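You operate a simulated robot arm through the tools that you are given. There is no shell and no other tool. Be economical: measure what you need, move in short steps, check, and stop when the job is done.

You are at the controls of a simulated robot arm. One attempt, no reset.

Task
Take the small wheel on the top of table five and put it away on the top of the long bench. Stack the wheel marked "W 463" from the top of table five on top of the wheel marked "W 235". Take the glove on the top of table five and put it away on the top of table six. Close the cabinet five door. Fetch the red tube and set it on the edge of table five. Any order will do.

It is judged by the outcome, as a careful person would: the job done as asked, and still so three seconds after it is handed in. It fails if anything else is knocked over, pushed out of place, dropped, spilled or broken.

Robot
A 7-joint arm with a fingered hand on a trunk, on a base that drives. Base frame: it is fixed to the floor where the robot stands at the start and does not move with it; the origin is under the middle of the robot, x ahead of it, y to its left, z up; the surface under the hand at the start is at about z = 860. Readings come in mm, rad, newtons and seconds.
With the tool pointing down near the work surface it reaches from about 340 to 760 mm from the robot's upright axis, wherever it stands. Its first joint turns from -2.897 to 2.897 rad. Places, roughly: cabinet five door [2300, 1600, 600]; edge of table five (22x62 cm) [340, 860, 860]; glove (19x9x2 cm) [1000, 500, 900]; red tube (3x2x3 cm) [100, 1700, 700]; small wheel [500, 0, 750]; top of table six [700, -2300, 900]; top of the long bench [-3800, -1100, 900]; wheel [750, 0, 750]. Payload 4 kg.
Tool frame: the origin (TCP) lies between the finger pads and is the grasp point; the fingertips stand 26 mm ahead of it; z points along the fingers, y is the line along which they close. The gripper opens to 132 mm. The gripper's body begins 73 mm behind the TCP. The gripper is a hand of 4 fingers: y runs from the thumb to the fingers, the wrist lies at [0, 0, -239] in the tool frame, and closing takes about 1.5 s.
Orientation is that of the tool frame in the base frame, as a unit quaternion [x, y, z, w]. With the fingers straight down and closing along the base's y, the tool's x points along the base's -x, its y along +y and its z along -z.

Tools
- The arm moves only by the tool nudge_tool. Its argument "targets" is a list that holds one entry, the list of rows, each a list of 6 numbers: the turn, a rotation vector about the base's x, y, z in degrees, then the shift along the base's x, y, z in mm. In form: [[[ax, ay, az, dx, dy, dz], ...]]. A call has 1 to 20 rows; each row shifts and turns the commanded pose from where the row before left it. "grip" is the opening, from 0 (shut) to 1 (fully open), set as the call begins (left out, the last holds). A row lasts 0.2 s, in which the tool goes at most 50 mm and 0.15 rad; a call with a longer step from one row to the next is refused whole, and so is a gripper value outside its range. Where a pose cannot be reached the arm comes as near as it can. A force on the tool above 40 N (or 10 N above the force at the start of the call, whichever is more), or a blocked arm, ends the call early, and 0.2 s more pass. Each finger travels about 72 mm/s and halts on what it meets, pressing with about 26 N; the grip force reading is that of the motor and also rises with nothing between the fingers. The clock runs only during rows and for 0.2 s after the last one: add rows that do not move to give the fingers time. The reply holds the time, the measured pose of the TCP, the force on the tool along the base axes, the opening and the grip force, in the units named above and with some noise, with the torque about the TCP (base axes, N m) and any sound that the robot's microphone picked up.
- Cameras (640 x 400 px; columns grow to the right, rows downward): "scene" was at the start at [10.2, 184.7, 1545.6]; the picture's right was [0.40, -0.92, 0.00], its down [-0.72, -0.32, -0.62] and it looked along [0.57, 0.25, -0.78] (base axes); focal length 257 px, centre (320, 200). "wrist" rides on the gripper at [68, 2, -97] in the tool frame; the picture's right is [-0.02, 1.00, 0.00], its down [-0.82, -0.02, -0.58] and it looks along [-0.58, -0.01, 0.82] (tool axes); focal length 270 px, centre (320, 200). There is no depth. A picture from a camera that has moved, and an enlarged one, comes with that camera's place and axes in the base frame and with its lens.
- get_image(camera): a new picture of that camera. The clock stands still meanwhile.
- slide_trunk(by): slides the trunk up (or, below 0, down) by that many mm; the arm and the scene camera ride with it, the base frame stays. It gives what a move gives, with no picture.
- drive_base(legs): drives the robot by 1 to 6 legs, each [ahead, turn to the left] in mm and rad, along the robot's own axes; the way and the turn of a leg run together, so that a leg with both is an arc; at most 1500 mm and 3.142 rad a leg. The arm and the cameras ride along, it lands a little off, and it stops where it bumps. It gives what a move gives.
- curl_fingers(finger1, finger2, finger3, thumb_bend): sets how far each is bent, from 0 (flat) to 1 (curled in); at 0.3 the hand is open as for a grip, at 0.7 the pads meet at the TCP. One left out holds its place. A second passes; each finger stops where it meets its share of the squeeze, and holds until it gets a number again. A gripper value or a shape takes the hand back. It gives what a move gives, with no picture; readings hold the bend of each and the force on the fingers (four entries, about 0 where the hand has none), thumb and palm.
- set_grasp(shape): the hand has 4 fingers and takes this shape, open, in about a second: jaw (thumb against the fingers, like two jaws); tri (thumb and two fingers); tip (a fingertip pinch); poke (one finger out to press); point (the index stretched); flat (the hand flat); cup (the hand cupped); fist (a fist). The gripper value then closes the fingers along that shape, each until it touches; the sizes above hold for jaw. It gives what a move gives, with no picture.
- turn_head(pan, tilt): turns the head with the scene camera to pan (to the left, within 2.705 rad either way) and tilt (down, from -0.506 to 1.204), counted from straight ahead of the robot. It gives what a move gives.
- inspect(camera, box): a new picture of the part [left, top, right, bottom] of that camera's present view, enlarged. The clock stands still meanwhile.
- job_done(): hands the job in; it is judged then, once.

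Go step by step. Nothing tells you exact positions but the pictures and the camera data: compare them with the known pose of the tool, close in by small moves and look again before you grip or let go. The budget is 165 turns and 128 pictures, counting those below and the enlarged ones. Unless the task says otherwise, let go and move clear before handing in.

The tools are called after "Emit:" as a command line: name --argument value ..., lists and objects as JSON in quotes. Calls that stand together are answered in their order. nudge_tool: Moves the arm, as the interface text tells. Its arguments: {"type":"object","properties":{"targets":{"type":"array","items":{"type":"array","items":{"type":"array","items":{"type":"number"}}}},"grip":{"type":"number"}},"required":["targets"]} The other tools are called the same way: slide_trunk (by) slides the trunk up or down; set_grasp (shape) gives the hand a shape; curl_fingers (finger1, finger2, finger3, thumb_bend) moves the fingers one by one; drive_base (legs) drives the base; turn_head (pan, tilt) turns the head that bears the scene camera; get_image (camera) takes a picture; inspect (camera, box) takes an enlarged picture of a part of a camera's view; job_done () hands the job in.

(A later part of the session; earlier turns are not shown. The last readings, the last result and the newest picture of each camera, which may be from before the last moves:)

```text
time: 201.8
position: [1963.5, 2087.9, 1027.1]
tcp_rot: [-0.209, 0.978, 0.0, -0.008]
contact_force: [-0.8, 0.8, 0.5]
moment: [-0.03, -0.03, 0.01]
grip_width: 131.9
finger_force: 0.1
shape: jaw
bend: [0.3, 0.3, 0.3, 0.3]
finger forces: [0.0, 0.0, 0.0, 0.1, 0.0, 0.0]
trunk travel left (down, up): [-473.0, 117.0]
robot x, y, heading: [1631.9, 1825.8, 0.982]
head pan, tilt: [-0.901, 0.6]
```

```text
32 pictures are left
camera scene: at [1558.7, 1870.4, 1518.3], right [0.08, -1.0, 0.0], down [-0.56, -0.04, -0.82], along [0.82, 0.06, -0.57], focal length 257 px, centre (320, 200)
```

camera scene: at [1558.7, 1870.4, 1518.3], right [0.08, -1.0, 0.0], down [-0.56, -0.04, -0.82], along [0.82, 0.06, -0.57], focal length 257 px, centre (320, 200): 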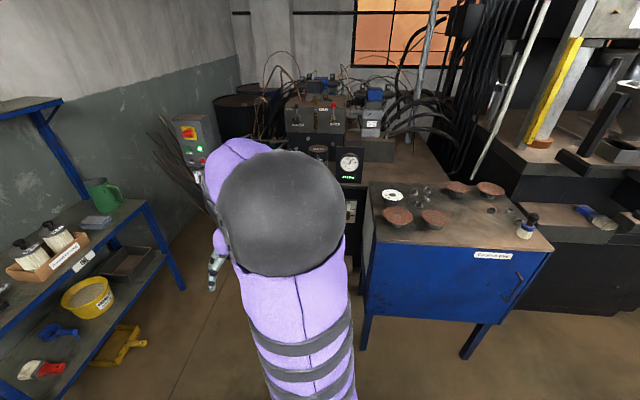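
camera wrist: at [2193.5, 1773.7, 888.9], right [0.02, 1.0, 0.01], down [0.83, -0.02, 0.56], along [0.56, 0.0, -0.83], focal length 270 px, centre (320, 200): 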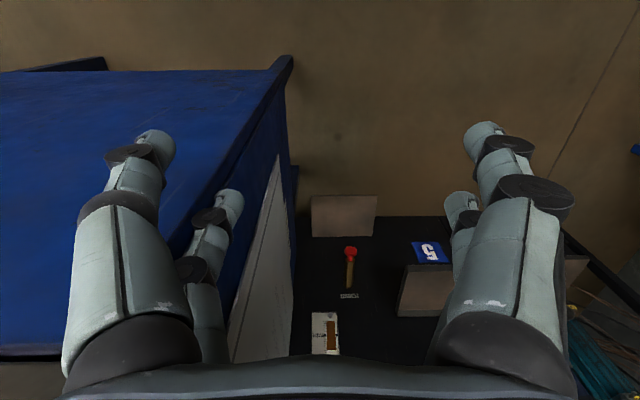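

The door is closed. Now back down the aisle: turn to face +y and reverse to beside the glove.

Emit:
turn_head --pan 0.5 --tilt 0.7

Emit:
drive_base --legs '[[0, 0.593], [-1390, 0]]'

Emit:
turn_head --pan 1.5 --tilt 0.8

Emit:
get_image --camera "scene"

```text
time: 203.3
position: [1964.0, 2088.3, 1027.4]
tcp_rot: [-0.21, 0.978, 0.001, -0.007]
contact_force: [0.2, 0.2, 0.3]
moment: [0.01, -0.03, 0.01]
grip_width: 132.2
finger_force: 0.1
shape: jaw
bend: [0.3, 0.3, 0.3, 0.3]
finger forces: [0.0, 0.0, 0.1, 0.0, 0.0, 0.0]
trunk travel left (down, up): [-473.0, 117.0]
robot x, y, heading: [1628.3, 1822.7, 0.981]
head pan, tilt: [0.499, 0.7]
```

```text
time: 212.1
position: [1771.6, 841.9, 1027.9]
tcp_rot: [-0.489, 0.872, -0.002, -0.006]
contact_force: [-0.4, 0.4, 0.0]
moment: [0.03, 0.05, -0.01]
grip_width: 132.2
finger_force: 0.1
shape: jaw
bend: [0.3, 0.3, 0.3, 0.3]
finger forces: [0.1, 0.0, 0.0, 0.0, 0.0, 0.1]
trunk travel left (down, up): [-473.0, 117.0]
robot x, y, heading: [1646.5, 434.5, 1.582]
head pan, tilt: [0.499, 0.7]
```

```text
time: 213.4
position: [1772.5, 840.5, 1026.4]
tcp_rot: [-0.49, 0.872, -0.002, -0.007]
contact_force: [1.3, -0.2, -0.6]
moment: [-0.01, -0.01, -0.02]
grip_width: 131.9
finger_force: 0.1
shape: jaw
bend: [0.3, 0.3, 0.3, 0.3]
finger forces: [0.0, 0.0, 0.0, 0.0, 0.0, 0.0]
trunk travel left (down, up): [-473.0, 117.0]
robot x, y, heading: [1646.3, 436.1, 1.579]
head pan, tilt: [1.499, 0.799]
```

```text
31 pictures are left
camera scene: at [1413.2, 381.3, 1501.4], right [0.07, 1.0, 0.0], down [0.72, -0.05, -0.7], along [-0.7, 0.05, -0.72], focal length 257 px, centre (320, 200)
```

scene: 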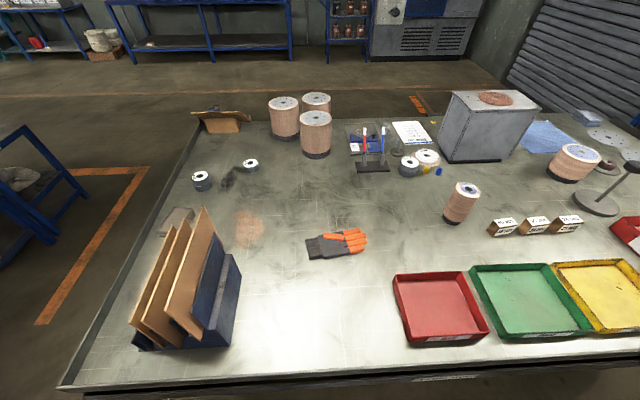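

The table is undisturbed and the glove lies at about (986,458), fingers toward +y. I turn the base left to face the table.

Emit:
turn_head --pan 0.5 --tilt 0.9

Emit:
drive_base --legs '[[0, 1.56]]'

Emit:
nudge_tool --targets '[[[0, 0, -7.7, -35, -15, 0], [0, 0, -7.7, -35, -15, 0], [0, 0, -7.7, -35, -15, 0], [0, 0, -7.7, -35, -15, 0], [0, 0, -7.7, -35, -15, 0]]]'

Emit:
get_image --camera "wrist"

```text
time: 214.6
position: [1770.8, 841.6, 1027.0]
tcp_rot: [-0.49, 0.871, -0.002, -0.007]
contact_force: [0.4, -0.5, -0.6]
moment: [0.0, 0.0, 0.04]
grip_width: 132.0
finger_force: 0.0
shape: jaw
bend: [0.3, 0.3, 0.3, 0.3]
finger forces: [0.1, 0.1, 0.0, 0.0, 0.1, 0.0]
trunk travel left (down, up): [-473.0, 117.0]
robot x, y, heading: [1648.4, 435.6, 1.574]
head pan, tilt: [0.499, 0.901]
```

```text
time: 219.2
position: [1244.4, 575.6, 1028.3]
tcp_rot: [0.958, -0.286, 0.006, 0.004]
contact_force: [0.4, -0.1, 0.1]
moment: [0.02, 0.03, -0.02]
grip_width: 131.9
finger_force: 0.0
shape: jaw
bend: [0.3, 0.3, 0.3, 0.3]
finger forces: [0.0, 0.0, 0.0, 0.0, 0.0, 0.1]
trunk travel left (down, up): [-473.0, 117.0]
robot x, y, heading: [1645.9, 433.9, 3.115]
head pan, tilt: [0.499, 0.901]
```

```text
time: 220.4
position: [1070.2, 499.7, 1025.6]
tcp_rot: [0.809, -0.588, 0.005, 0.006]
contact_force: [0.8, -0.3, 0.0]
moment: [-0.01, 0.01, 0.01]
grip_width: 132.3
finger_force: 0.0
shape: jaw
bend: [0.3, 0.3, 0.3, 0.3]
finger forces: [0.0, 0.0, 0.0, 0.0, 0.0, 0.0]
trunk travel left (down, up): [-473.0, 117.0]
robot x, y, heading: [1646.0, 433.0, 3.118]
head pan, tilt: [0.499, 0.901]
```

```text
30 pictures are left
camera wrist: at [1088.8, 435.5, 1124.0], right [-0.96, -0.29, 0.0], down [-0.23, 0.79, 0.57], along [-0.16, 0.54, -0.82], focal length 270 px, centre (320, 200)
```

wrist: 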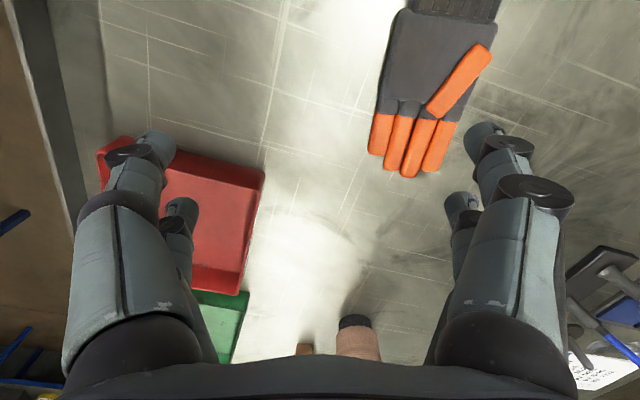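

Glove axis runs about 100° with its centre near (981,450). Moving above it, aligned across its width, part-way down.

Emit:
nudge_tool --targets '[[[0, 0, -7.5, -40, -20, 0], [0, 0, 0, -40, -20, 0], [0, 0, 0, -9, -7, -30], [0, 0, 0, 0, 0, -40], [0, 0, 0, 0, 0, 0]]]'

Emit:
get_image --camera "wrist"

```text
time: 221.6
position: [978.9, 453.9, 955.6]
tcp_rot: [0.77, -0.638, 0.004, 0.006]
contact_force: [-1.1, 0.0, 0.6]
moment: [0.01, -0.03, 0.03]
grip_width: 132.1
finger_force: 0.1
shape: jaw
bend: [0.3, 0.3, 0.3, 0.3]
finger forces: [0.0, 0.0, 0.1, 0.1, 0.0, 0.0]
trunk travel left (down, up): [-473.0, 117.0]
robot x, y, heading: [1644.0, 435.0, 3.115]
head pan, tilt: [0.499, 0.901]
```

```text
29 pictures are left
camera wrist: at [989.0, 387.1, 1053.3], right [-0.99, -0.16, 0.0], down [-0.13, 0.81, 0.57], along [-0.09, 0.56, -0.82], focal length 270 px, centre (320, 200)
```

wrist: 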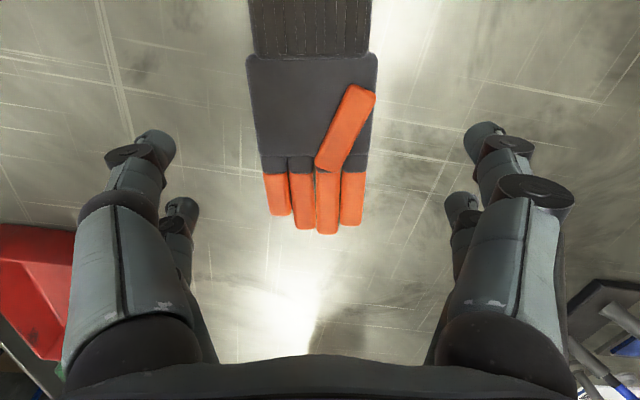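

Well aligned. Shift +5 mm in x, descend and grip.

Emit:
nudge_tool --targets '[[[0, 0, 0, 5, 0, -30], [0, 0, 0, 0, 0, -25], [0, 0, 0, 0, 0, -11], [0, 0, 0, 0, 0, 0]]]'

Emit:
nudge_tool --targets '[[[0, 0, 0, 0, 0, 0], [0, 0, 0, 0, 0, 0], [0, 0, 0, 0, 0, 0], [0, 0, 0, 0, 0, 0], [0, 0, 0, 0, 0, 0], [0, 0, 0, 0, 0, 0], [0, 0, 0, 0, 0, 0], [0, 0, 0, 0, 0, 0]]]' --grip 0

Emit:
nudge_tool --targets '[[[0, 0, 0, 0, 0, 15], [0, 0, 0, 0, 0, 30], [0, 0, 0, 0, 0, 45], [0, 0, 0, 0, 0, 45], [0, 0, 0, 0, 0, 0]]]'

Emit:
get_image --camera "wrist"

```text
time: 222.6
position: [984.6, 453.4, 889.6]
tcp_rot: [0.77, -0.638, 0.004, 0.006]
contact_force: [-0.6, 0.1, 0.6]
moment: [0.01, 0.02, 0.01]
grip_width: 132.2
finger_force: 0.1
shape: jaw
bend: [0.3, 0.3, 0.3, 0.3]
finger forces: [0.0, 0.1, 0.0, 0.0, 0.1, 0.0]
trunk travel left (down, up): [-473.0, 117.0]
robot x, y, heading: [1649.2, 437.1, 3.112]
head pan, tilt: [0.499, 0.901]
```

```text
time: 224.4
position: [985.0, 453.7, 891.0]
tcp_rot: [0.77, -0.638, 0.004, 0.006]
contact_force: [-0.5, -0.7, 0.3]
moment: [-0.01, 0.0, 0.02]
grip_width: 74.8
finger_force: 26.3
shape: jaw
bend: [0.72, 0.72, 0.72, 0.7]
finger forces: [23.5, 23.7, 23.4, 0.0, 23.8, 0.1]
trunk travel left (down, up): [-473.0, 117.0]
robot x, y, heading: [1645.9, 436.1, 3.116]
head pan, tilt: [0.499, 0.901]
```

```text
time: 225.6
position: [984.4, 454.0, 1027.7]
tcp_rot: [0.77, -0.638, 0.004, 0.006]
contact_force: [-0.1, 0.1, 0.5]
moment: [0.01, 0.03, -0.01]
grip_width: 75.0
finger_force: 26.1
shape: jaw
bend: [0.72, 0.72, 0.72, 0.7]
finger forces: [23.6, 23.8, 23.5, 0.0, 23.9, 0.0]
trunk travel left (down, up): [-473.0, 117.0]
robot x, y, heading: [1645.1, 437.2, 3.115]
head pan, tilt: [0.499, 0.901]
```

```text
28 pictures are left
camera wrist: at [996.2, 387.3, 1124.9], right [-0.99, -0.16, 0.0], down [-0.13, 0.81, 0.57], along [-0.09, 0.56, -0.82], focal length 270 px, centre (320, 200)
```

wrist: 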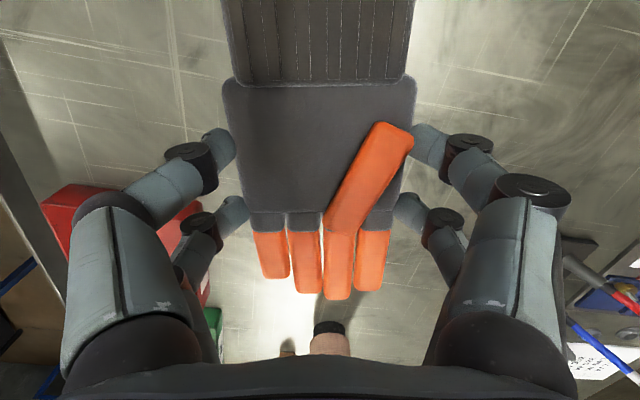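

Glove is held. Retracting and turning left to face −y, then driving toward table six.

Emit:
nudge_tool --targets '[[[0, 0, 8, 40, -5, 10], [0, 0, 8, 40, 0, 10], [0, 0, 8, 40, 0, 10], [0, 0, 8, 40, 0, 10], [0, 0, 8, 40, 0, 10], [0, 0, 8, 40, 0, 0]]]'

Emit:
drive_base --legs '[[0, 1.585], [1450, 0]]'

Emit:
turn_head --pan -0.4 --tilt 0.6

Emit:
get_image --camera "scene"

```text
time: 227.0
position: [1228.1, 450.7, 1078.0]
tcp_rot: [0.963, -0.269, 0.006, 0.004]
contact_force: [-0.1, 1.1, 0.5]
moment: [0.03, -0.03, 0.0]
grip_width: 74.7
finger_force: 25.2
shape: jaw
bend: [0.72, 0.72, 0.72, 0.7]
finger forces: [23.6, 23.7, 23.6, 0.1, 23.8, 0.1]
trunk travel left (down, up): [-473.0, 117.0]
robot x, y, heading: [1646.2, 435.4, 3.116]
head pan, tilt: [0.499, 0.901]
```

```text
time: 229.6
position: [1318.8, 189.7, 1075.3]
tcp_rot: [0.998, 0.068, 0.013, -0.01]
contact_force: [5.9, 20.4, 3.8]
moment: [0.34, 0.17, -1.63]
grip_width: 76.6
finger_force: 26.0
shape: jaw
bend: [0.73, 0.75, 0.64, 0.7]
finger forces: [24.6, 19.6, 36.4, 0.1, 29.7, 0.0]
trunk travel left (down, up): [-473.0, 117.0]
robot x, y, heading: [1644.6, 441.0, -2.462]
head pan, tilt: [0.499, 0.901]
stopped in leg 1: the force on the tool passed its limit at 47 N (the readings are from after the stop); the commanded pose is now the measured one
```

```text
time: 230.8
position: [1320.0, 189.4, 1076.7]
tcp_rot: [0.997, 0.07, 0.013, -0.009]
contact_force: [7.2, 30.5, 1.9]
moment: [0.51, 0.08, -2.46]
grip_width: 76.7
finger_force: 25.8
shape: jaw
bend: [0.73, 0.75, 0.64, 0.7]
finger forces: [24.7, 17.8, 42.9, 0.0, 31.6, 0.1]
trunk travel left (down, up): [-473.0, 117.0]
robot x, y, heading: [1647.1, 435.7, -2.463]
head pan, tilt: [-0.4, 0.6]
```

```text
27 pictures are left
camera scene: at [1704.8, 335.7, 1518.5], right [-0.28, 0.96, 0.0], down [0.54, 0.15, -0.83], along [-0.79, -0.23, -0.56], focal length 257 px, centre (320, 200)
```

scene: 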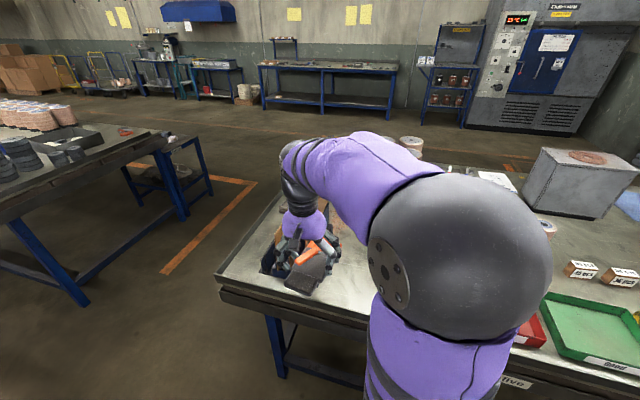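

The glove's end touched the cards in the rack. I move the hand straight back (+y) off it, then raise it.

Emit:
nudge_tool --targets '[[[0, 0, 0, 0, 15, 0], [0, 0, 0, 0, 20, 0], [0, 0, 0, 5, 30, 0], [0, 0, 0, 5, 30, 10]]]'

Emit:
get_image --camera "scene"

Emit:
get_image --camera "wrist"

```text
time: 231.8
position: [1328.4, 279.9, 1086.9]
tcp_rot: [0.997, 0.071, 0.012, -0.009]
contact_force: [0.9, 0.3, 0.2]
moment: [-0.01, -0.01, 0.02]
grip_width: 28.6
finger_force: 25.4
shape: jaw
bend: [0.79, 0.79, 0.79, 0.77]
finger forces: [0.1, 0.0, 0.0, 0.1, 0.0, 0.0]
trunk travel left (down, up): [-473.0, 117.0]
robot x, y, heading: [1643.0, 439.1, -2.461]
head pan, tilt: [-0.4, 0.6]
```

```text
26 pictures are left
camera scene: at [1703.8, 331.7, 1518.3], right [-0.28, 0.96, 0.0], down [0.54, 0.16, -0.83], along [-0.79, -0.23, -0.56], focal length 257 px, centre (320, 200)
```

scene: 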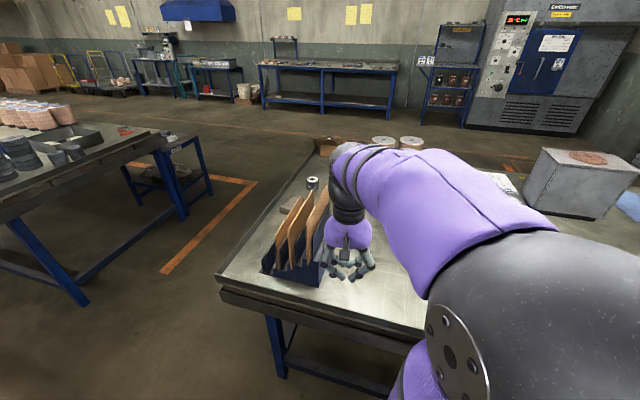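

```text
25 pictures are left
camera wrist: at [1393.8, 285.0, 1184.8], right [0.12, -0.99, -0.02], down [-0.82, -0.11, 0.56], along [-0.55, -0.05, -0.83], focal length 270 px, centre (320, 200)
```

wrist: 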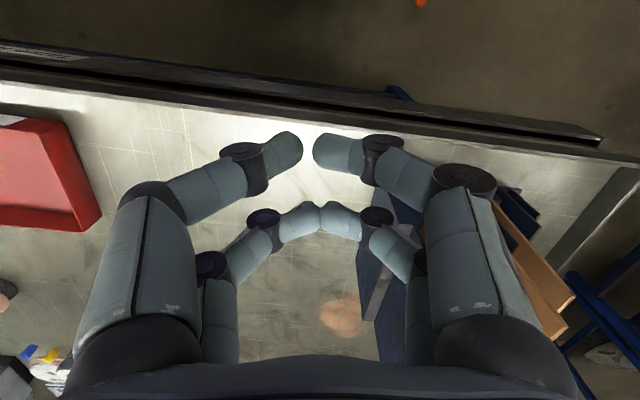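

The glove slipped out of the hand; an orange bit shows on the floor behind the table. The rack hasn't moved. I look down at the floor.

Emit:
turn_head --pan 0.45 --tilt 1.1

Emit:
get_image --camera "scene"

```text
time: 232.9
position: [1329.0, 279.6, 1086.7]
tcp_rot: [0.997, 0.071, 0.011, -0.009]
contact_force: [-0.4, 0.9, -0.8]
moment: [0.01, 0.01, -0.01]
grip_width: 28.6
finger_force: 26.2
shape: jaw
bend: [0.79, 0.79, 0.79, 0.77]
finger forces: [0.1, 0.0, 0.0, 0.1, 0.1, 0.0]
trunk travel left (down, up): [-473.0, 117.0]
robot x, y, heading: [1645.9, 436.1, -2.462]
head pan, tilt: [0.45, 1.1]
```

```text
24 pictures are left
camera scene: at [1761.7, 299.1, 1479.7], right [-0.9, 0.43, 0.0], down [0.38, 0.81, -0.45], along [-0.19, -0.41, -0.89], focal length 257 px, centre (320, 200)
```

scene: 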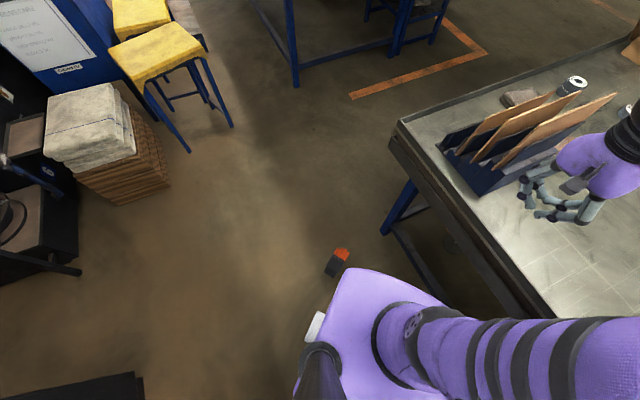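

The glove lies on the floor at about (1526,28). I turn the base left so the arm leaves the table, open the hand, and lower the trunk.

Emit:
drive_base --legs '[[0, 0.85]]'

Emit:
nudge_tool --targets '[[[0, 0, 0, -5, -10, 0], [0, 0, 0, -5, -20, 0], [0, 0, 0, -5, -20, 0], [0, 0, 0, -5, -20, 0], [0, 0, 0, 0, 0, 0], [0, 0, 0, 0, 0, 0]]]' --grip 1

Emit:
slide_trunk --by -350

Emit:
get_image --camera "wrist"

```text
time: 235.8
position: [1551.9, 94.9, 1086.5]
tcp_rot: [0.881, 0.473, 0.007, -0.012]
contact_force: [0.0, 0.3, -0.3]
moment: [0.01, 0.03, -0.01]
grip_width: 28.7
finger_force: 26.7
shape: jaw
bend: [0.79, 0.79, 0.79, 0.77]
finger forces: [0.0, 0.1, 0.1, 0.0, 0.0, 0.1]
trunk travel left (down, up): [-473.0, 117.0]
robot x, y, heading: [1642.4, 437.0, -1.617]
head pan, tilt: [0.45, 1.1]
```

```text
time: 237.2
position: [1531.5, 24.1, 1084.3]
tcp_rot: [0.881, 0.473, 0.007, -0.013]
contact_force: [-1.3, -0.6, -0.1]
moment: [-0.03, 0.01, 0.0]
grip_width: 131.9
finger_force: 0.1
shape: jaw
bend: [0.3, 0.3, 0.3, 0.3]
finger forces: [0.1, 0.0, 0.0, 0.0, 0.1, 0.1]
trunk travel left (down, up): [-473.0, 117.0]
robot x, y, heading: [1647.2, 436.5, -1.614]
head pan, tilt: [0.45, 1.1]
```

```text
time: 240.6
position: [1531.3, 23.8, 735.4]
tcp_rot: [0.881, 0.474, 0.007, -0.013]
contact_force: [0.0, 0.5, 0.2]
moment: [-0.04, -0.02, 0.03]
grip_width: 132.1
finger_force: 0.1
shape: jaw
bend: [0.3, 0.3, 0.3, 0.3]
finger forces: [0.0, 0.1, 0.1, 0.0, 0.1, 0.0]
trunk travel left (down, up): [-123.0, 467.0]
robot x, y, heading: [1648.4, 431.6, -1.611]
head pan, tilt: [0.45, 1.1]
```

```text
23 pictures are left
camera wrist: at [1570.2, 76.9, 833.6], right [0.82, -0.57, -0.02], down [-0.47, -0.69, 0.56], along [-0.33, -0.45, -0.83], focal length 270 px, centre (320, 200)
```

wrist: 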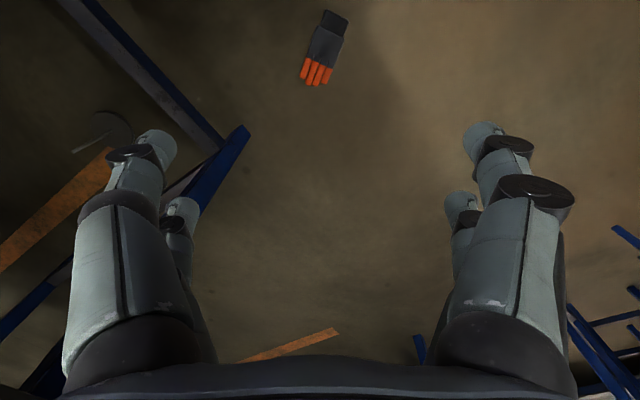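

The glove is below, centred near (1532,23), axis ~36°. I back the base 150 mm for clearance, lower the trunk fully, and bring the hand over it again.

Emit:
drive_base --legs '[[-150, 0]]'

Emit:
slide_trunk --by -120

Emit:
nudge_tool --targets '[[[0, 0, -6.3, -2, -35, -30], [0, 0, -6.3, -2, -38, -30], [0, 0, -6.4, -2, -38, -30], [0, 0, 0, 0, -38, -30], [0, 0, 0, 0, 0, -48], [0, 0, 0, 0, 0, -48], [0, 0, 0, 0, 0, -48], [0, 0, 0, 0, 0, -48]]]'

Emit:
get_image --camera "wrist"

```text
time: 242.0
position: [1538.1, 174.0, 734.8]
tcp_rot: [0.881, 0.473, 0.007, -0.013]
contact_force: [0.4, 0.6, 0.0]
moment: [-0.04, -0.01, 0.01]
grip_width: 132.0
finger_force: 0.0
shape: jaw
bend: [0.3, 0.3, 0.3, 0.3]
finger forces: [0.0, 0.0, 0.0, 0.0, 0.0, 0.1]
trunk travel left (down, up): [-123.0, 467.0]
robot x, y, heading: [1651.4, 584.3, -1.615]
head pan, tilt: [0.45, 1.1]
```

```text
time: 243.5
position: [1537.5, 174.0, 614.3]
tcp_rot: [0.882, 0.472, 0.007, -0.013]
contact_force: [1.1, 0.1, -0.6]
moment: [0.0, 0.0, 0.0]
grip_width: 131.8
finger_force: 0.0
shape: jaw
bend: [0.3, 0.3, 0.3, 0.3]
finger forces: [0.0, 0.0, 0.0, 0.0, 0.1, 0.1]
trunk travel left (down, up): [-3.0, 587.0]
robot x, y, heading: [1653.9, 583.6, -1.614]
head pan, tilt: [0.45, 1.1]
```

```text
time: 245.3
position: [1529.9, 24.4, 303.1]
tcp_rot: [0.947, 0.321, 0.009, -0.011]
contact_force: [0.8, 0.8, 0.1]
moment: [0.02, 0.01, 0.0]
grip_width: 131.7
finger_force: 0.1
shape: jaw
bend: [0.3, 0.3, 0.3, 0.3]
finger forces: [0.0, 0.0, 0.1, 0.0, 0.0, 0.0]
trunk travel left (down, up): [-3.0, 587.0]
robot x, y, heading: [1651.4, 583.9, -1.618]
head pan, tilt: [0.45, 1.1]
```

```text
22 pictures are left
camera wrist: at [1584.8, 60.9, 400.9], right [0.59, -0.81, -0.02], down [-0.67, -0.5, 0.56], along [-0.46, -0.32, -0.83], focal length 270 px, centre (320, 200)
```

wrist: 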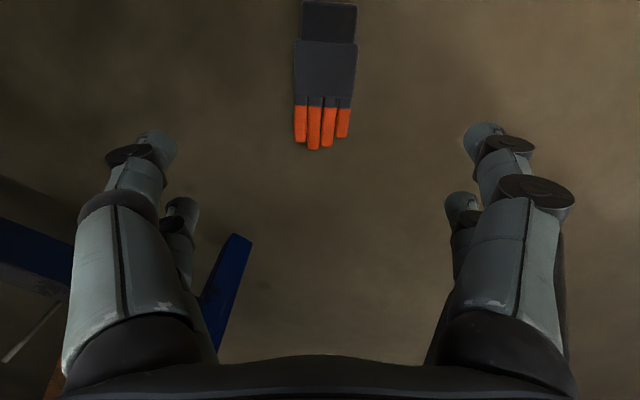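

Very well aligned. Descending to the floor level and gripping.

Emit:
nudge_tool --targets '[[[0, 0, 0, -2, -6, -40], [0, 0, 0, 0, 0, -48], [0, 0, 0, 0, 0, -48], [0, 0, 0, 0, 0, -48], [0, 0, 0, 0, 0, -48], [0, 0, 0, 0, 0, -25], [0, 0, 0, 0, 0, -15], [0, 0, 0, 0, 0, 0]]]'

Emit:
get_image --camera "wrist"

```text
time: 247.1
position: [1531.0, 17.5, 30.5]
tcp_rot: [0.947, 0.32, 0.009, -0.011]
contact_force: [-0.2, 0.3, 0.1]
moment: [0.0, 0.01, -0.05]
grip_width: 131.9
finger_force: 0.1
shape: jaw
bend: [0.3, 0.3, 0.3, 0.3]
finger forces: [0.1, 0.1, 0.1, 0.1, 0.0, 0.1]
trunk travel left (down, up): [-3.0, 587.0]
robot x, y, heading: [1648.2, 585.6, -1.615]
head pan, tilt: [0.45, 1.1]
```

```text
21 pictures are left
camera wrist: at [1584.1, 54.1, 129.5], right [0.59, -0.81, -0.02], down [-0.67, -0.5, 0.56], along [-0.46, -0.32, -0.83], focal length 270 px, centre (320, 200)
```

wrist: 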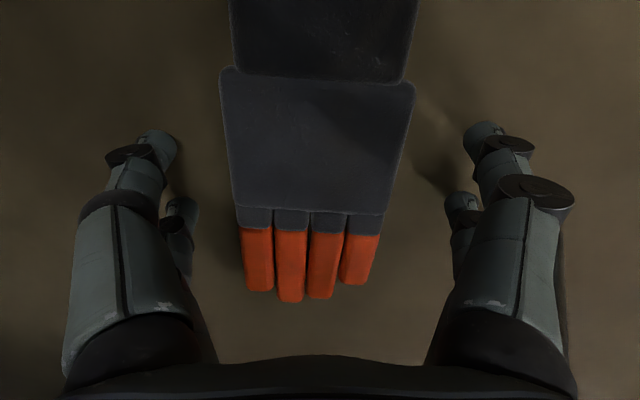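

Emit:
nudge_tool --targets '[[[0, 0, 0, 0, 0, 0], [0, 0, 0, 0, 0, 0], [0, 0, 0, 0, 0, 0], [0, 0, 0, 0, 0, 0], [0, 0, 0, 0, 0, 0], [0, 0, 0, 0, 0, 0], [0, 0, 0, 0, 0, 0], [0, 0, 0, 0, 0, 0]]]' --grip 0

Emit:
nudge_tool --targets '[[[0, 0, 0, 0, 0, 20], [0, 0, 0, 0, 0, 40], [0, 0, 0, 0, 0, 45], [0, 0, 0, 0, 0, 48], [0, 0, 0, 0, 0, 48], [0, 0, 0, 0, 0, 48], [0, 0, 0, 0, 0, 48], [0, 0, 0, 0, 0, 48], [0, 0, 0, 0, 0, 48], [0, 0, 0, 0, 0, 48], [0, 0, 0, 0, 0, 48], [0, 0, 0, 0, 0, 48], [0, 0, 0, 0, 0, 40]]]'

Emit:
slide_trunk --by 500

Emit:
get_image --camera "wrist"

```text
time: 248.9
position: [1529.9, 16.6, 31.3]
tcp_rot: [0.947, 0.32, 0.009, -0.011]
contact_force: [0.3, -0.1, -0.3]
moment: [-0.01, 0.0, 0.01]
grip_width: 74.6
finger_force: 26.2
shape: jaw
bend: [0.71, 0.72, 0.71, 0.7]
finger forces: [23.5, 23.6, 23.3, 0.1, 23.8, 0.0]
trunk travel left (down, up): [-3.0, 587.0]
robot x, y, heading: [1652.8, 585.8, -1.615]
head pan, tilt: [0.45, 1.1]
```

```text
time: 251.7
position: [1530.4, 19.2, 609.0]
tcp_rot: [0.947, 0.322, 0.01, -0.012]
contact_force: [-0.8, -1.1, -1.0]
moment: [-0.02, 0.0, -0.04]
grip_width: 74.3
finger_force: 26.2
shape: jaw
bend: [0.71, 0.72, 0.71, 0.7]
finger forces: [23.5, 23.5, 23.3, 0.0, 23.8, 0.0]
trunk travel left (down, up): [-3.0, 587.0]
robot x, y, heading: [1651.6, 587.7, -1.621]
head pan, tilt: [0.45, 1.1]
```

```text
refused: 500 is not a number from -400 to 400
```

```text
20 pictures are left
camera wrist: at [1583.3, 55.1, 707.8], right [0.59, -0.81, -0.02], down [-0.67, -0.5, 0.56], along [-0.46, -0.32, -0.83], focal length 270 px, centre (320, 200)
```

wrist: 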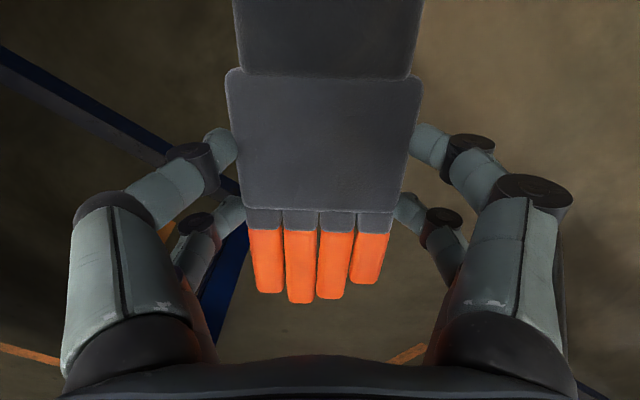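

Glove held again. Raising the trunk, centring the hand ahead and driving down the aisle to beside table six.

Emit:
slide_trunk --by 400

Emit:
slide_trunk --by 120

Emit:
nudge_tool --targets '[[[0, 0, 0, 40, 20, 0], [0, 0, 0, 40, 25, 0], [0, 0, 0, 30, 30, 0], [0, 0, 0, 0, 25, 0]]]'

Emit:
drive_base --legs '[[0, 0.045], [1500, 0], [350, 0]]'

Emit:
turn_head --pan -0.5 --tilt 0.6

Emit:
get_image --camera "scene"

```text
time: 255.5
position: [1528.3, 17.8, 1006.9]
tcp_rot: [0.947, 0.32, 0.009, -0.011]
contact_force: [0.4, -0.2, -0.7]
moment: [0.0, 0.0, 0.04]
grip_width: 74.4
finger_force: 26.5
shape: jaw
bend: [0.71, 0.72, 0.71, 0.7]
finger forces: [23.5, 23.7, 23.3, 0.0, 23.8, 0.0]
trunk travel left (down, up): [-403.0, 187.0]
robot x, y, heading: [1656.2, 583.2, -1.614]
head pan, tilt: [0.45, 1.1]
```

```text
time: 257.0
position: [1529.1, 17.9, 1128.6]
tcp_rot: [0.947, 0.321, 0.01, -0.011]
contact_force: [0.0, -0.2, -0.2]
moment: [-0.03, -0.01, 0.03]
grip_width: 74.2
finger_force: 25.9
shape: jaw
bend: [0.71, 0.72, 0.71, 0.7]
finger forces: [23.5, 23.7, 23.3, 0.0, 23.7, 0.1]
trunk travel left (down, up): [-523.0, 67.0]
robot x, y, heading: [1653.8, 587.1, -1.618]
head pan, tilt: [0.45, 1.1]
```

```text
time: 258.0
position: [1638.9, 118.5, 1128.2]
tcp_rot: [0.947, 0.32, 0.009, -0.011]
contact_force: [0.1, -0.7, -0.5]
moment: [0.0, -0.01, -0.02]
grip_width: 74.0
finger_force: 26.0
shape: jaw
bend: [0.71, 0.72, 0.71, 0.7]
finger forces: [23.5, 23.5, 23.2, 0.1, 23.9, 0.1]
trunk travel left (down, up): [-523.0, 67.0]
robot x, y, heading: [1651.0, 584.4, -1.617]
head pan, tilt: [0.45, 1.1]
```

```text
time: 266.9
position: [1634.8, -1564.7, 1127.7]
tcp_rot: [0.942, 0.334, 0.011, -0.014]
contact_force: [-0.1, -1.3, -1.5]
moment: [0.12, -0.02, 0.0]
grip_width: 74.2
finger_force: 25.7
shape: jaw
bend: [0.71, 0.72, 0.71, 0.7]
finger forces: [23.4, 23.7, 23.3, 0.1, 23.8, 0.0]
trunk travel left (down, up): [-523.0, 67.0]
robot x, y, heading: [1635.0, -1093.6, -1.59]
head pan, tilt: [0.45, 1.1]
stopped in leg 3: the robot was blocked; the commanded pose is now the measured one
```

```text
time: 268.1
position: [1633.9, -1562.8, 1128.1]
tcp_rot: [0.943, 0.334, 0.01, -0.012]
contact_force: [0.4, -0.3, -0.5]
moment: [-0.01, -0.02, 0.01]
grip_width: 74.5
finger_force: 25.2
shape: jaw
bend: [0.71, 0.72, 0.71, 0.7]
finger forces: [23.5, 23.7, 23.3, 0.0, 23.7, 0.1]
trunk travel left (down, up): [-523.0, 67.0]
robot x, y, heading: [1636.2, -1097.9, -1.59]
head pan, tilt: [-0.499, 0.6]
```

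```text
19 pictures are left
camera scene: at [1745.2, -1113.4, 1568.2], right [-0.87, 0.49, 0.0], down [0.28, 0.49, -0.82], along [-0.41, -0.72, -0.57], focal length 257 px, centre (320, 200)
```

scene: 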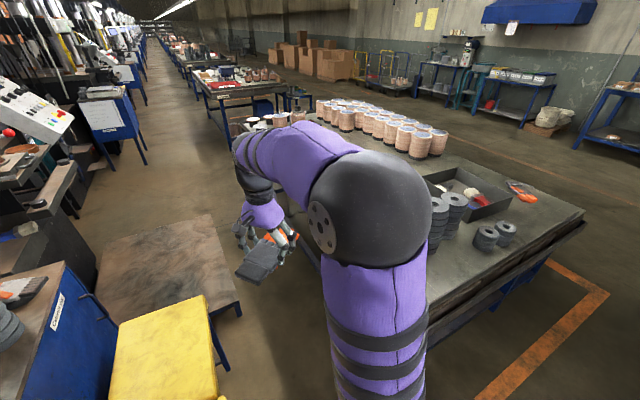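

Stopped near table six's corner. There's a free patch at about (1215,-1420). I swing the hand over it and look.

Emit:
nudge_tool --targets '[[[0, 0, 0, -42, 12, 0], [0, 0, 0, -42, 12, 0], [0, 0, 0, -42, 12, 0], [0, 0, 0, -42, 14, 0], [0, 0, 0, -42, 14, 0], [0, 0, 0, -42, 14, 0], [0, 0, 0, -42, 14, 0], [0, 0, 0, -42, 16, 0], [0, 0, 0, -42, 16, 0], [0, 0, 0, -41, 18, 0]]]'

Emit:
get_image --camera "scene"

Emit:
get_image --camera "wrist"

```text
time: 270.4
position: [1213.4, -1422.8, 1128.4]
tcp_rot: [0.942, 0.334, 0.01, -0.011]
contact_force: [0.0, -1.1, -0.6]
moment: [-0.02, 0.03, -0.02]
grip_width: 74.2
finger_force: 25.6
shape: jaw
bend: [0.71, 0.72, 0.71, 0.7]
finger forces: [23.5, 23.7, 23.4, 0.0, 23.7, 0.0]
trunk travel left (down, up): [-523.0, 67.0]
robot x, y, heading: [1633.4, -1092.5, -1.591]
head pan, tilt: [-0.499, 0.6]
```

```text
18 pictures are left
camera scene: at [1744.7, -1113.3, 1568.3], right [-0.87, 0.49, 0.0], down [0.28, 0.49, -0.82], along [-0.41, -0.72, -0.57], focal length 257 px, centre (320, 200)
```

scene: 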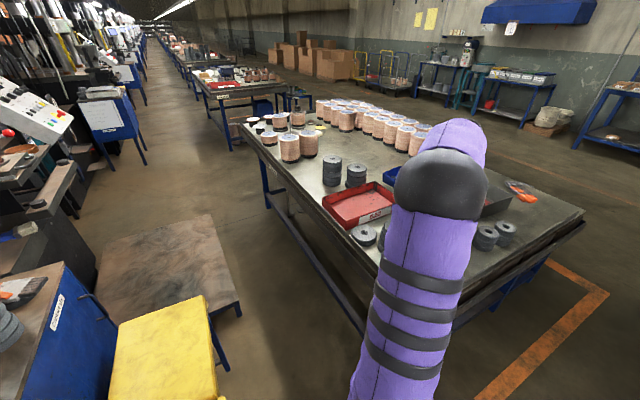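

```text
17 pictures are left
camera wrist: at [1267.5, -1384.3, 1227.2], right [0.61, -0.79, -0.02], down [-0.65, -0.51, 0.56], along [-0.45, -0.33, -0.83], focal length 270 px, centre (320, 200)
```

wrist: 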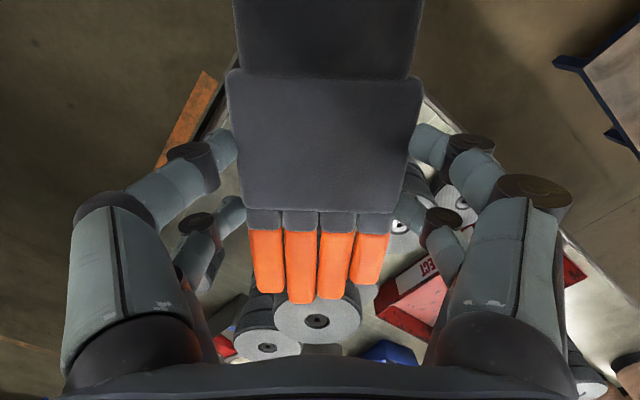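

The table edge is at x≈1278, y≈−1320, with a tall stack near (1028,−1485). I rotate the glove to lie along y and centre it at (1190,−1460), lower a bit, and check.

Emit:
nudge_tool --targets '[[[0, 0, 7.5, -4, -6, 0], [0, 0, 7.5, -4, -6, 0], [0, 0, 7.5, -4, -6, 0], [0, 0, 7.5, -4, -6, 0], [0, 0, 7.5, -4, -6, 0], [0, 0, 7.5, -3, -6, 0], [0, 0, 7, 0, -2, -20], [0, 0, 0, 0, 0, -40]]]'

Emit:
get_image --camera "wrist"

Emit:
turn_head --pan -0.85 --tilt 0.9

Emit:
get_image --camera "scene"

```text
time: 272.1
position: [1191.9, -1458.6, 1066.1]
tcp_rot: [0.7, 0.714, 0.002, -0.014]
contact_force: [-0.5, -0.6, -0.8]
moment: [-0.02, -0.01, 0.01]
grip_width: 73.9
finger_force: 26.0
shape: jaw
bend: [0.71, 0.72, 0.71, 0.7]
finger forces: [23.4, 23.7, 23.3, 0.1, 23.8, 0.0]
trunk travel left (down, up): [-523.0, 67.0]
robot x, y, heading: [1630.1, -1092.5, -1.588]
head pan, tilt: [-0.499, 0.6]
```

```text
16 pictures are left
camera wrist: at [1193.7, -1393.7, 1165.5], right [1.0, -0.01, -0.02], down [0.0, -0.83, 0.56], along [-0.02, -0.56, -0.83], focal length 270 px, centre (320, 200)
```

wrist: 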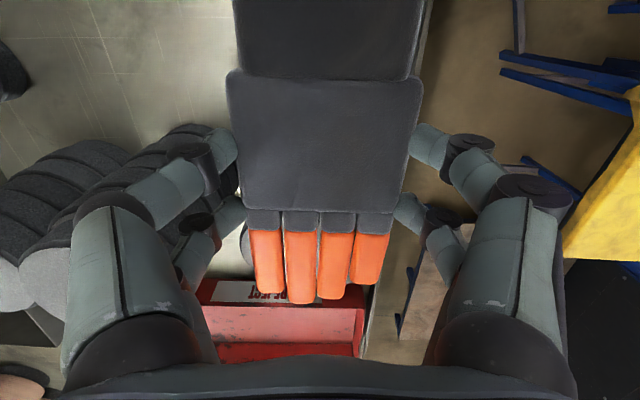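

```text
time: 273.0
position: [1192.9, -1458.1, 1066.9]
tcp_rot: [0.701, 0.713, 0.004, -0.015]
contact_force: [0.6, 0.6, 0.1]
moment: [0.0, 0.0, 0.0]
grip_width: 74.0
finger_force: 26.1
shape: jaw
bend: [0.71, 0.72, 0.71, 0.7]
finger forces: [23.4, 23.6, 23.3, 0.1, 23.9, 0.0]
trunk travel left (down, up): [-523.0, 67.0]
robot x, y, heading: [1637.0, -1094.9, -1.591]
head pan, tilt: [-0.85, 0.901]
```

```text
15 pictures are left
camera scene: at [1731.1, -1085.4, 1543.5], right [-0.65, 0.76, 0.0], down [0.6, 0.51, -0.62], along [-0.47, -0.4, -0.78], focal length 257 px, centre (320, 200)
```

scene: 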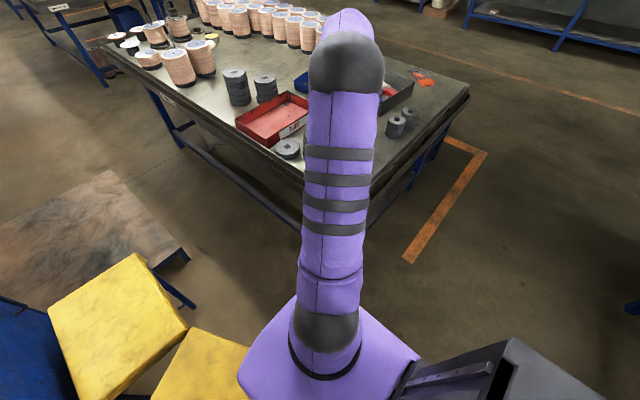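

The nearer stack's side is at x≈1097, so I shift +20 in x and +22 in y, then lower.

Emit:
nudge_tool --targets '[[[0, 0, 0, 20, 22, -10], [0, 0, 0, 0, 0, -40], [0, 0, 0, 0, 0, -40], [0, 0, 0, 0, 0, -40], [0, 0, 0, 0, 0, -20], [0, 0, 0, 0, 0, -3], [0, 0, 0, 0, 0, -3], [0, 0, 0, 0, 0, -3], [0, 0, 0, 0, 0, 0]]]'

Emit:
get_image --camera "wrist"

```text
time: 275.0
position: [1211.9, -1436.8, 910.8]
tcp_rot: [0.7, 0.714, 0.002, -0.015]
contact_force: [-1.9, 0.9, 11.8]
moment: [1.09, -0.06, 0.07]
grip_width: 73.9
finger_force: 26.1
shape: jaw
bend: [0.72, 0.72, 0.71, 0.7]
finger forces: [26.9, 24.2, 24.9, 0.0, 27.5, 0.0]
trunk travel left (down, up): [-523.0, 67.0]
robot x, y, heading: [1636.7, -1092.6, -1.587]
head pan, tilt: [-0.85, 0.901]
```

```text
14 pictures are left
camera wrist: at [1213.6, -1371.5, 1009.4], right [1.0, -0.01, -0.02], down [0.0, -0.83, 0.56], along [-0.02, -0.56, -0.83], focal length 270 px, centre (320, 200)
```

wrist: 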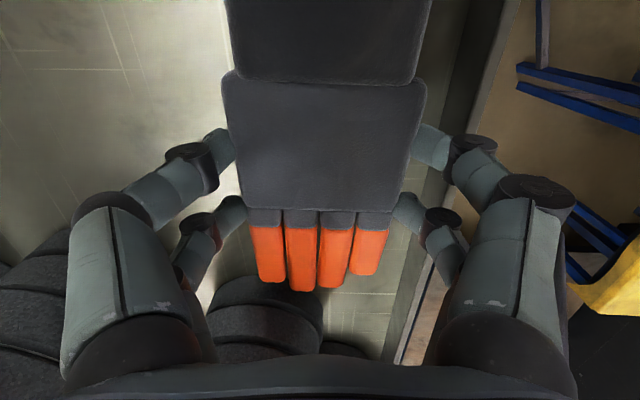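

The cuff end touches the table's raised rim, and there's a stack close beyond the fingertips. The open area is to the −x side, so I lift, rotate the glove to lie along x, and centre it at about (1080,−1425).

Emit:
nudge_tool --targets '[[[0, 0, 0, 0, 0, 30], [0, 0, 0, 0, 0, 40], [0, 0, -8.2, -12, 1, 20], [0, 0, -8.2, -12, 1, 0], [0, 0, -8.2, -12, 1, 0], [0, 0, -8.2, -12, 1, 0], [0, 0, -8.2, -12, 1, 0], [0, 0, -8.2, -12, 1, 0], [0, 0, -8.2, -12, 1, 0], [0, 0, -8.2, -12, 1, 0], [0, 0, -8.2, -12, 1, 0], [0, 0, -8.2, -12, 1, 0], [0, 0, -8, -12, 1, 0], [0, 0, 0, 0, 0, -45]]]'

Emit:
get_image --camera "wrist"

```text
time: 278.0
position: [1078.7, -1427.2, 954.6]
tcp_rot: [1.0, 0.008, 0.013, -0.008]
contact_force: [0.1, 0.2, -0.1]
moment: [0.04, 0.01, -0.03]
grip_width: 73.5
finger_force: 25.5
shape: jaw
bend: [0.72, 0.72, 0.72, 0.7]
finger forces: [26.5, 26.0, 26.4, 0.1, 25.9, 0.1]
trunk travel left (down, up): [-523.0, 67.0]
robot x, y, heading: [1632.9, -1093.3, -1.588]
head pan, tilt: [-0.85, 0.901]
```

```text
13 pictures are left
camera wrist: at [1144.6, -1429.8, 1053.7], right [-0.01, -1.0, -0.02], down [-0.83, 0.0, 0.56], along [-0.56, 0.02, -0.83], focal length 270 px, centre (320, 200)
```

wrist: 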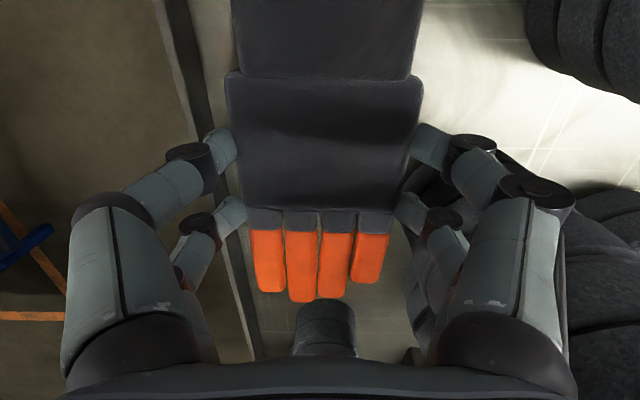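

The patch under the glove is clear: rim at y≈−1347, stack beyond y≈−1500. Lowering to contact.

Emit:
nudge_tool --targets '[[[0, 0, 0, 0, 0, -35], [0, 0, 0, 0, 0, -10], [0, 0, 0, 0, 0, -4], [0, 0, 0, 0, 0, -3], [0, 0, 0, 0, 0, -3], [0, 0, 0, 0, 0, -2], [0, 0, 0, 0, 0, 0]]]'

```text
time: 279.6
position: [1079.4, -1426.2, 897.0]
tcp_rot: [1.0, 0.009, 0.013, -0.008]
contact_force: [-0.6, 0.1, -0.8]
moment: [-0.03, -0.03, 0.0]
grip_width: 74.0
finger_force: 26.1
shape: jaw
bend: [0.72, 0.72, 0.72, 0.7]
finger forces: [26.6, 26.0, 26.6, 0.1, 25.9, 0.1]
trunk travel left (down, up): [-523.0, 67.0]
robot x, y, heading: [1635.7, -1089.7, -1.585]
head pan, tilt: [-0.85, 0.901]
```

Emit:
nudge_tool --targets '[[[0, 0, 0, 0, 0, -2], [0, 0, 0, 0, 0, -2], [0, 0, 0, 0, 0, -1.5], [0, 0, 0, 0, 0, 0]]]'

```text
time: 280.6
position: [1080.2, -1426.2, 891.6]
tcp_rot: [1.0, 0.009, 0.013, -0.007]
contact_force: [-0.4, 0.9, -0.9]
moment: [0.0, 0.01, -0.02]
grip_width: 73.7
finger_force: 25.9
shape: jaw
bend: [0.72, 0.72, 0.72, 0.7]
finger forces: [26.6, 26.0, 26.5, 0.0, 25.8, 0.0]
trunk travel left (down, up): [-523.0, 67.0]
robot x, y, heading: [1635.8, -1094.8, -1.588]
head pan, tilt: [-0.85, 0.901]
```

Emit:
nudge_tool --targets '[[[0, 0, 0, 0, 0, -1.5], [0, 0, 0, 0, 0, -1.5], [0, 0, 0, 0, 0, -1], [0, 0, 0, 0, 0, 0]]]'

Emit:
inspect --camera "wrist" --box '[160, 0, 480, 380]'

```text
time: 281.6
position: [1080.3, -1426.0, 889.8]
tcp_rot: [1.0, 0.008, 0.011, -0.008]
contact_force: [1.9, -1.0, 15.0]
moment: [0.02, 0.03, 0.03]
grip_width: 73.7
finger_force: 25.6
shape: jaw
bend: [0.72, 0.72, 0.72, 0.7]
finger forces: [26.8, 26.1, 25.8, 0.1, 25.7, 0.0]
trunk travel left (down, up): [-523.0, 67.0]
robot x, y, heading: [1637.4, -1098.5, -1.581]
head pan, tilt: [-0.85, 0.901]
```

```text
1.05 times, centred on (320, 190) of wrist (not enlarged: the box is as wide or as high as the picture)
camera zoom: at [1146.2, -1427.8, 988.2], right [-0.01, -1.0, -0.01], down [-0.83, 0.0, 0.56], along [-0.56, 0.02, -0.83], focal length 284 px, centre (320, 210)
```

zoom: 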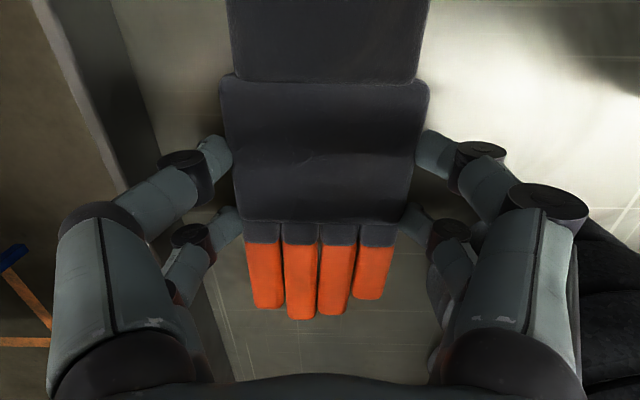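

Flat contact with the table. Opening partly to release, then rising.

Emit:
nudge_tool --targets '[[[0, 0, 0, 0, 0, 1], [0, 0, 0, 0, 0, 0], [0, 0, 0, 0, 0, 0], [0, 0, 0, 0, 0, 0], [0, 0, 0, 0, 0, 0], [0, 0, 0, 0, 0, 15], [0, 0, 0, 0, 0, 40], [0, 0, 0, 0, 0, 45], [0, 0, 0, 0, 0, 45], [0, 0, 0, 0, 0, 45], [0, 0, 0, 0, 0, 40]]]' --grip 0.76

Emit:
get_image --camera "wrist"

```text
time: 284.0
position: [1080.5, -1425.2, 1117.0]
tcp_rot: [1.0, 0.008, 0.013, -0.008]
contact_force: [0.1, 0.5, -0.3]
moment: [0.01, -0.02, -0.01]
grip_width: 100.1
finger_force: 0.0
shape: jaw
bend: [0.63, 0.63, 0.63, 0.5]
finger forces: [0.1, 0.0, 0.0, 0.0, 0.0, 0.0]
trunk travel left (down, up): [-523.0, 67.0]
robot x, y, heading: [1629.4, -1093.1, -1.585]
head pan, tilt: [-0.85, 0.901]
```

```text
11 pictures are left
camera wrist: at [1146.1, -1428.5, 1215.7], right [-0.01, -1.0, -0.02], down [-0.83, 0.0, 0.56], along [-0.56, 0.02, -0.83], focal length 270 px, centre (320, 200)
```

wrist: 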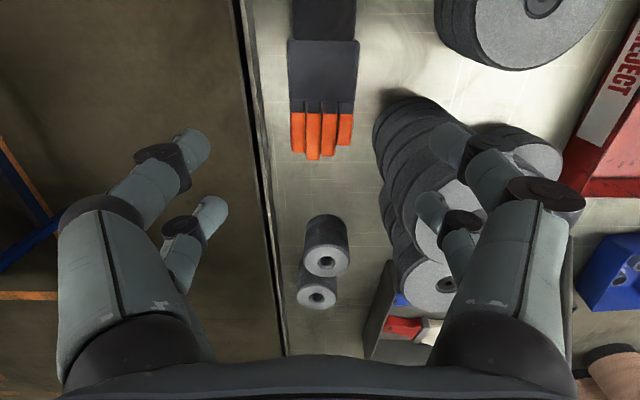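

The glove lies on table six. Last is the red tube. I pull the arm in, back away from the stool, turn left and reverse through the aisle to the front side.

Emit:
nudge_tool --targets '[[[0, 0, 0, 0, 0, 30], [0, 0, 8, 42, -10, 0], [0, 0, 8, 42, -10, 0], [0, 0, 8, 42, -10, 0], [0, 0, 8, 42, -10, 0], [0, 0, 8, 42, -10, 0], [0, 0, 8, 42, -12, 0], [0, 0, 8, 42, -12, 0], [0, 0, 8, 42, -12, 0], [0, 0, 0, 42, -12, 0], [0, 0, 0, 40, -12, 0]]]' --grip 1

Emit:
turn_head --pan 0.5 --tilt 0.7

Emit:
drive_base --legs '[[-380, 0], [0, 1.585]]'

```text
time: 286.4
position: [1499.9, -1536.8, 1147.4]
tcp_rot: [0.843, 0.538, 0.007, -0.013]
contact_force: [-0.1, -0.4, 0.2]
moment: [-0.01, -0.01, 0.04]
grip_width: 132.1
finger_force: 0.1
shape: jaw
bend: [0.3, 0.3, 0.3, 0.3]
finger forces: [0.0, 0.0, 0.0, 0.0, 0.0, 0.1]
trunk travel left (down, up): [-523.0, 67.0]
robot x, y, heading: [1636.4, -1096.9, -1.588]
head pan, tilt: [-0.85, 0.901]
```

```text
time: 287.9
position: [1497.9, -1536.4, 1148.3]
tcp_rot: [0.843, 0.537, 0.007, -0.014]
contact_force: [0.0, 0.8, -0.2]
moment: [0.02, -0.01, -0.01]
grip_width: 131.8
finger_force: 0.1
shape: jaw
bend: [0.3, 0.3, 0.3, 0.3]
finger forces: [0.0, 0.0, 0.0, 0.0, 0.1, 0.1]
trunk travel left (down, up): [-523.0, 67.0]
robot x, y, heading: [1632.1, -1096.3, -1.592]
head pan, tilt: [0.499, 0.7]
```

```text
time: 294.5
position: [2082.7, -851.9, 1147.4]
tcp_rot: [0.215, 0.977, -0.006, -0.015]
contact_force: [-0.3, -0.3, 0.0]
moment: [0.03, -0.01, 0.03]
grip_width: 131.6
finger_force: 0.1
shape: jaw
bend: [0.3, 0.3, 0.3, 0.3]
finger forces: [0.1, 0.0, 0.0, 0.0, 0.1, 0.1]
trunk travel left (down, up): [-523.0, 67.0]
robot x, y, heading: [1636.4, -715.1, -0.015]
head pan, tilt: [0.499, 0.7]
```

Emit:
drive_base --legs '[[-1500, 0], [-620, 0], [0, 1.586]]'

Emit:
get_image --camera "scene"

```text
time: 309.4
position: [-355.9, -220.8, 1147.4]
tcp_rot: [-0.529, 0.849, -0.014, -0.007]
contact_force: [-0.7, 0.2, -0.8]
moment: [0.01, 0.01, -0.01]
grip_width: 131.9
finger_force: 0.1
shape: jaw
bend: [0.3, 0.3, 0.3, 0.3]
finger forces: [0.0, 0.0, 0.0, 0.0, 0.1, 0.0]
trunk travel left (down, up): [-523.0, 67.0]
robot x, y, heading: [-498.8, -659.4, 1.54]
head pan, tilt: [0.499, 0.7]
```

```text
10 pictures are left
camera scene: at [-691.6, -636.6, 1559.6], right [0.89, 0.45, 0.0], down [0.29, -0.58, -0.76], along [-0.34, 0.68, -0.64], focal length 257 px, centre (320, 200)
```

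scene: 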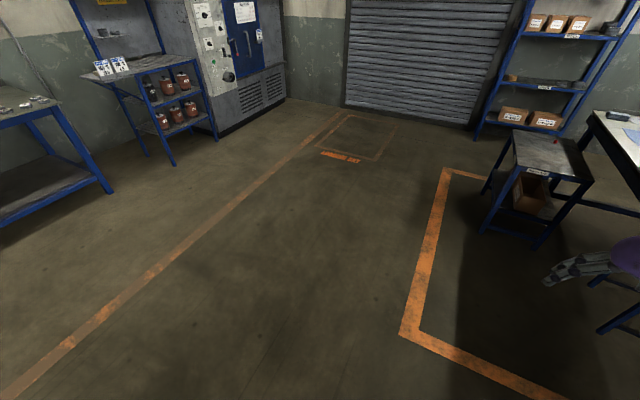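

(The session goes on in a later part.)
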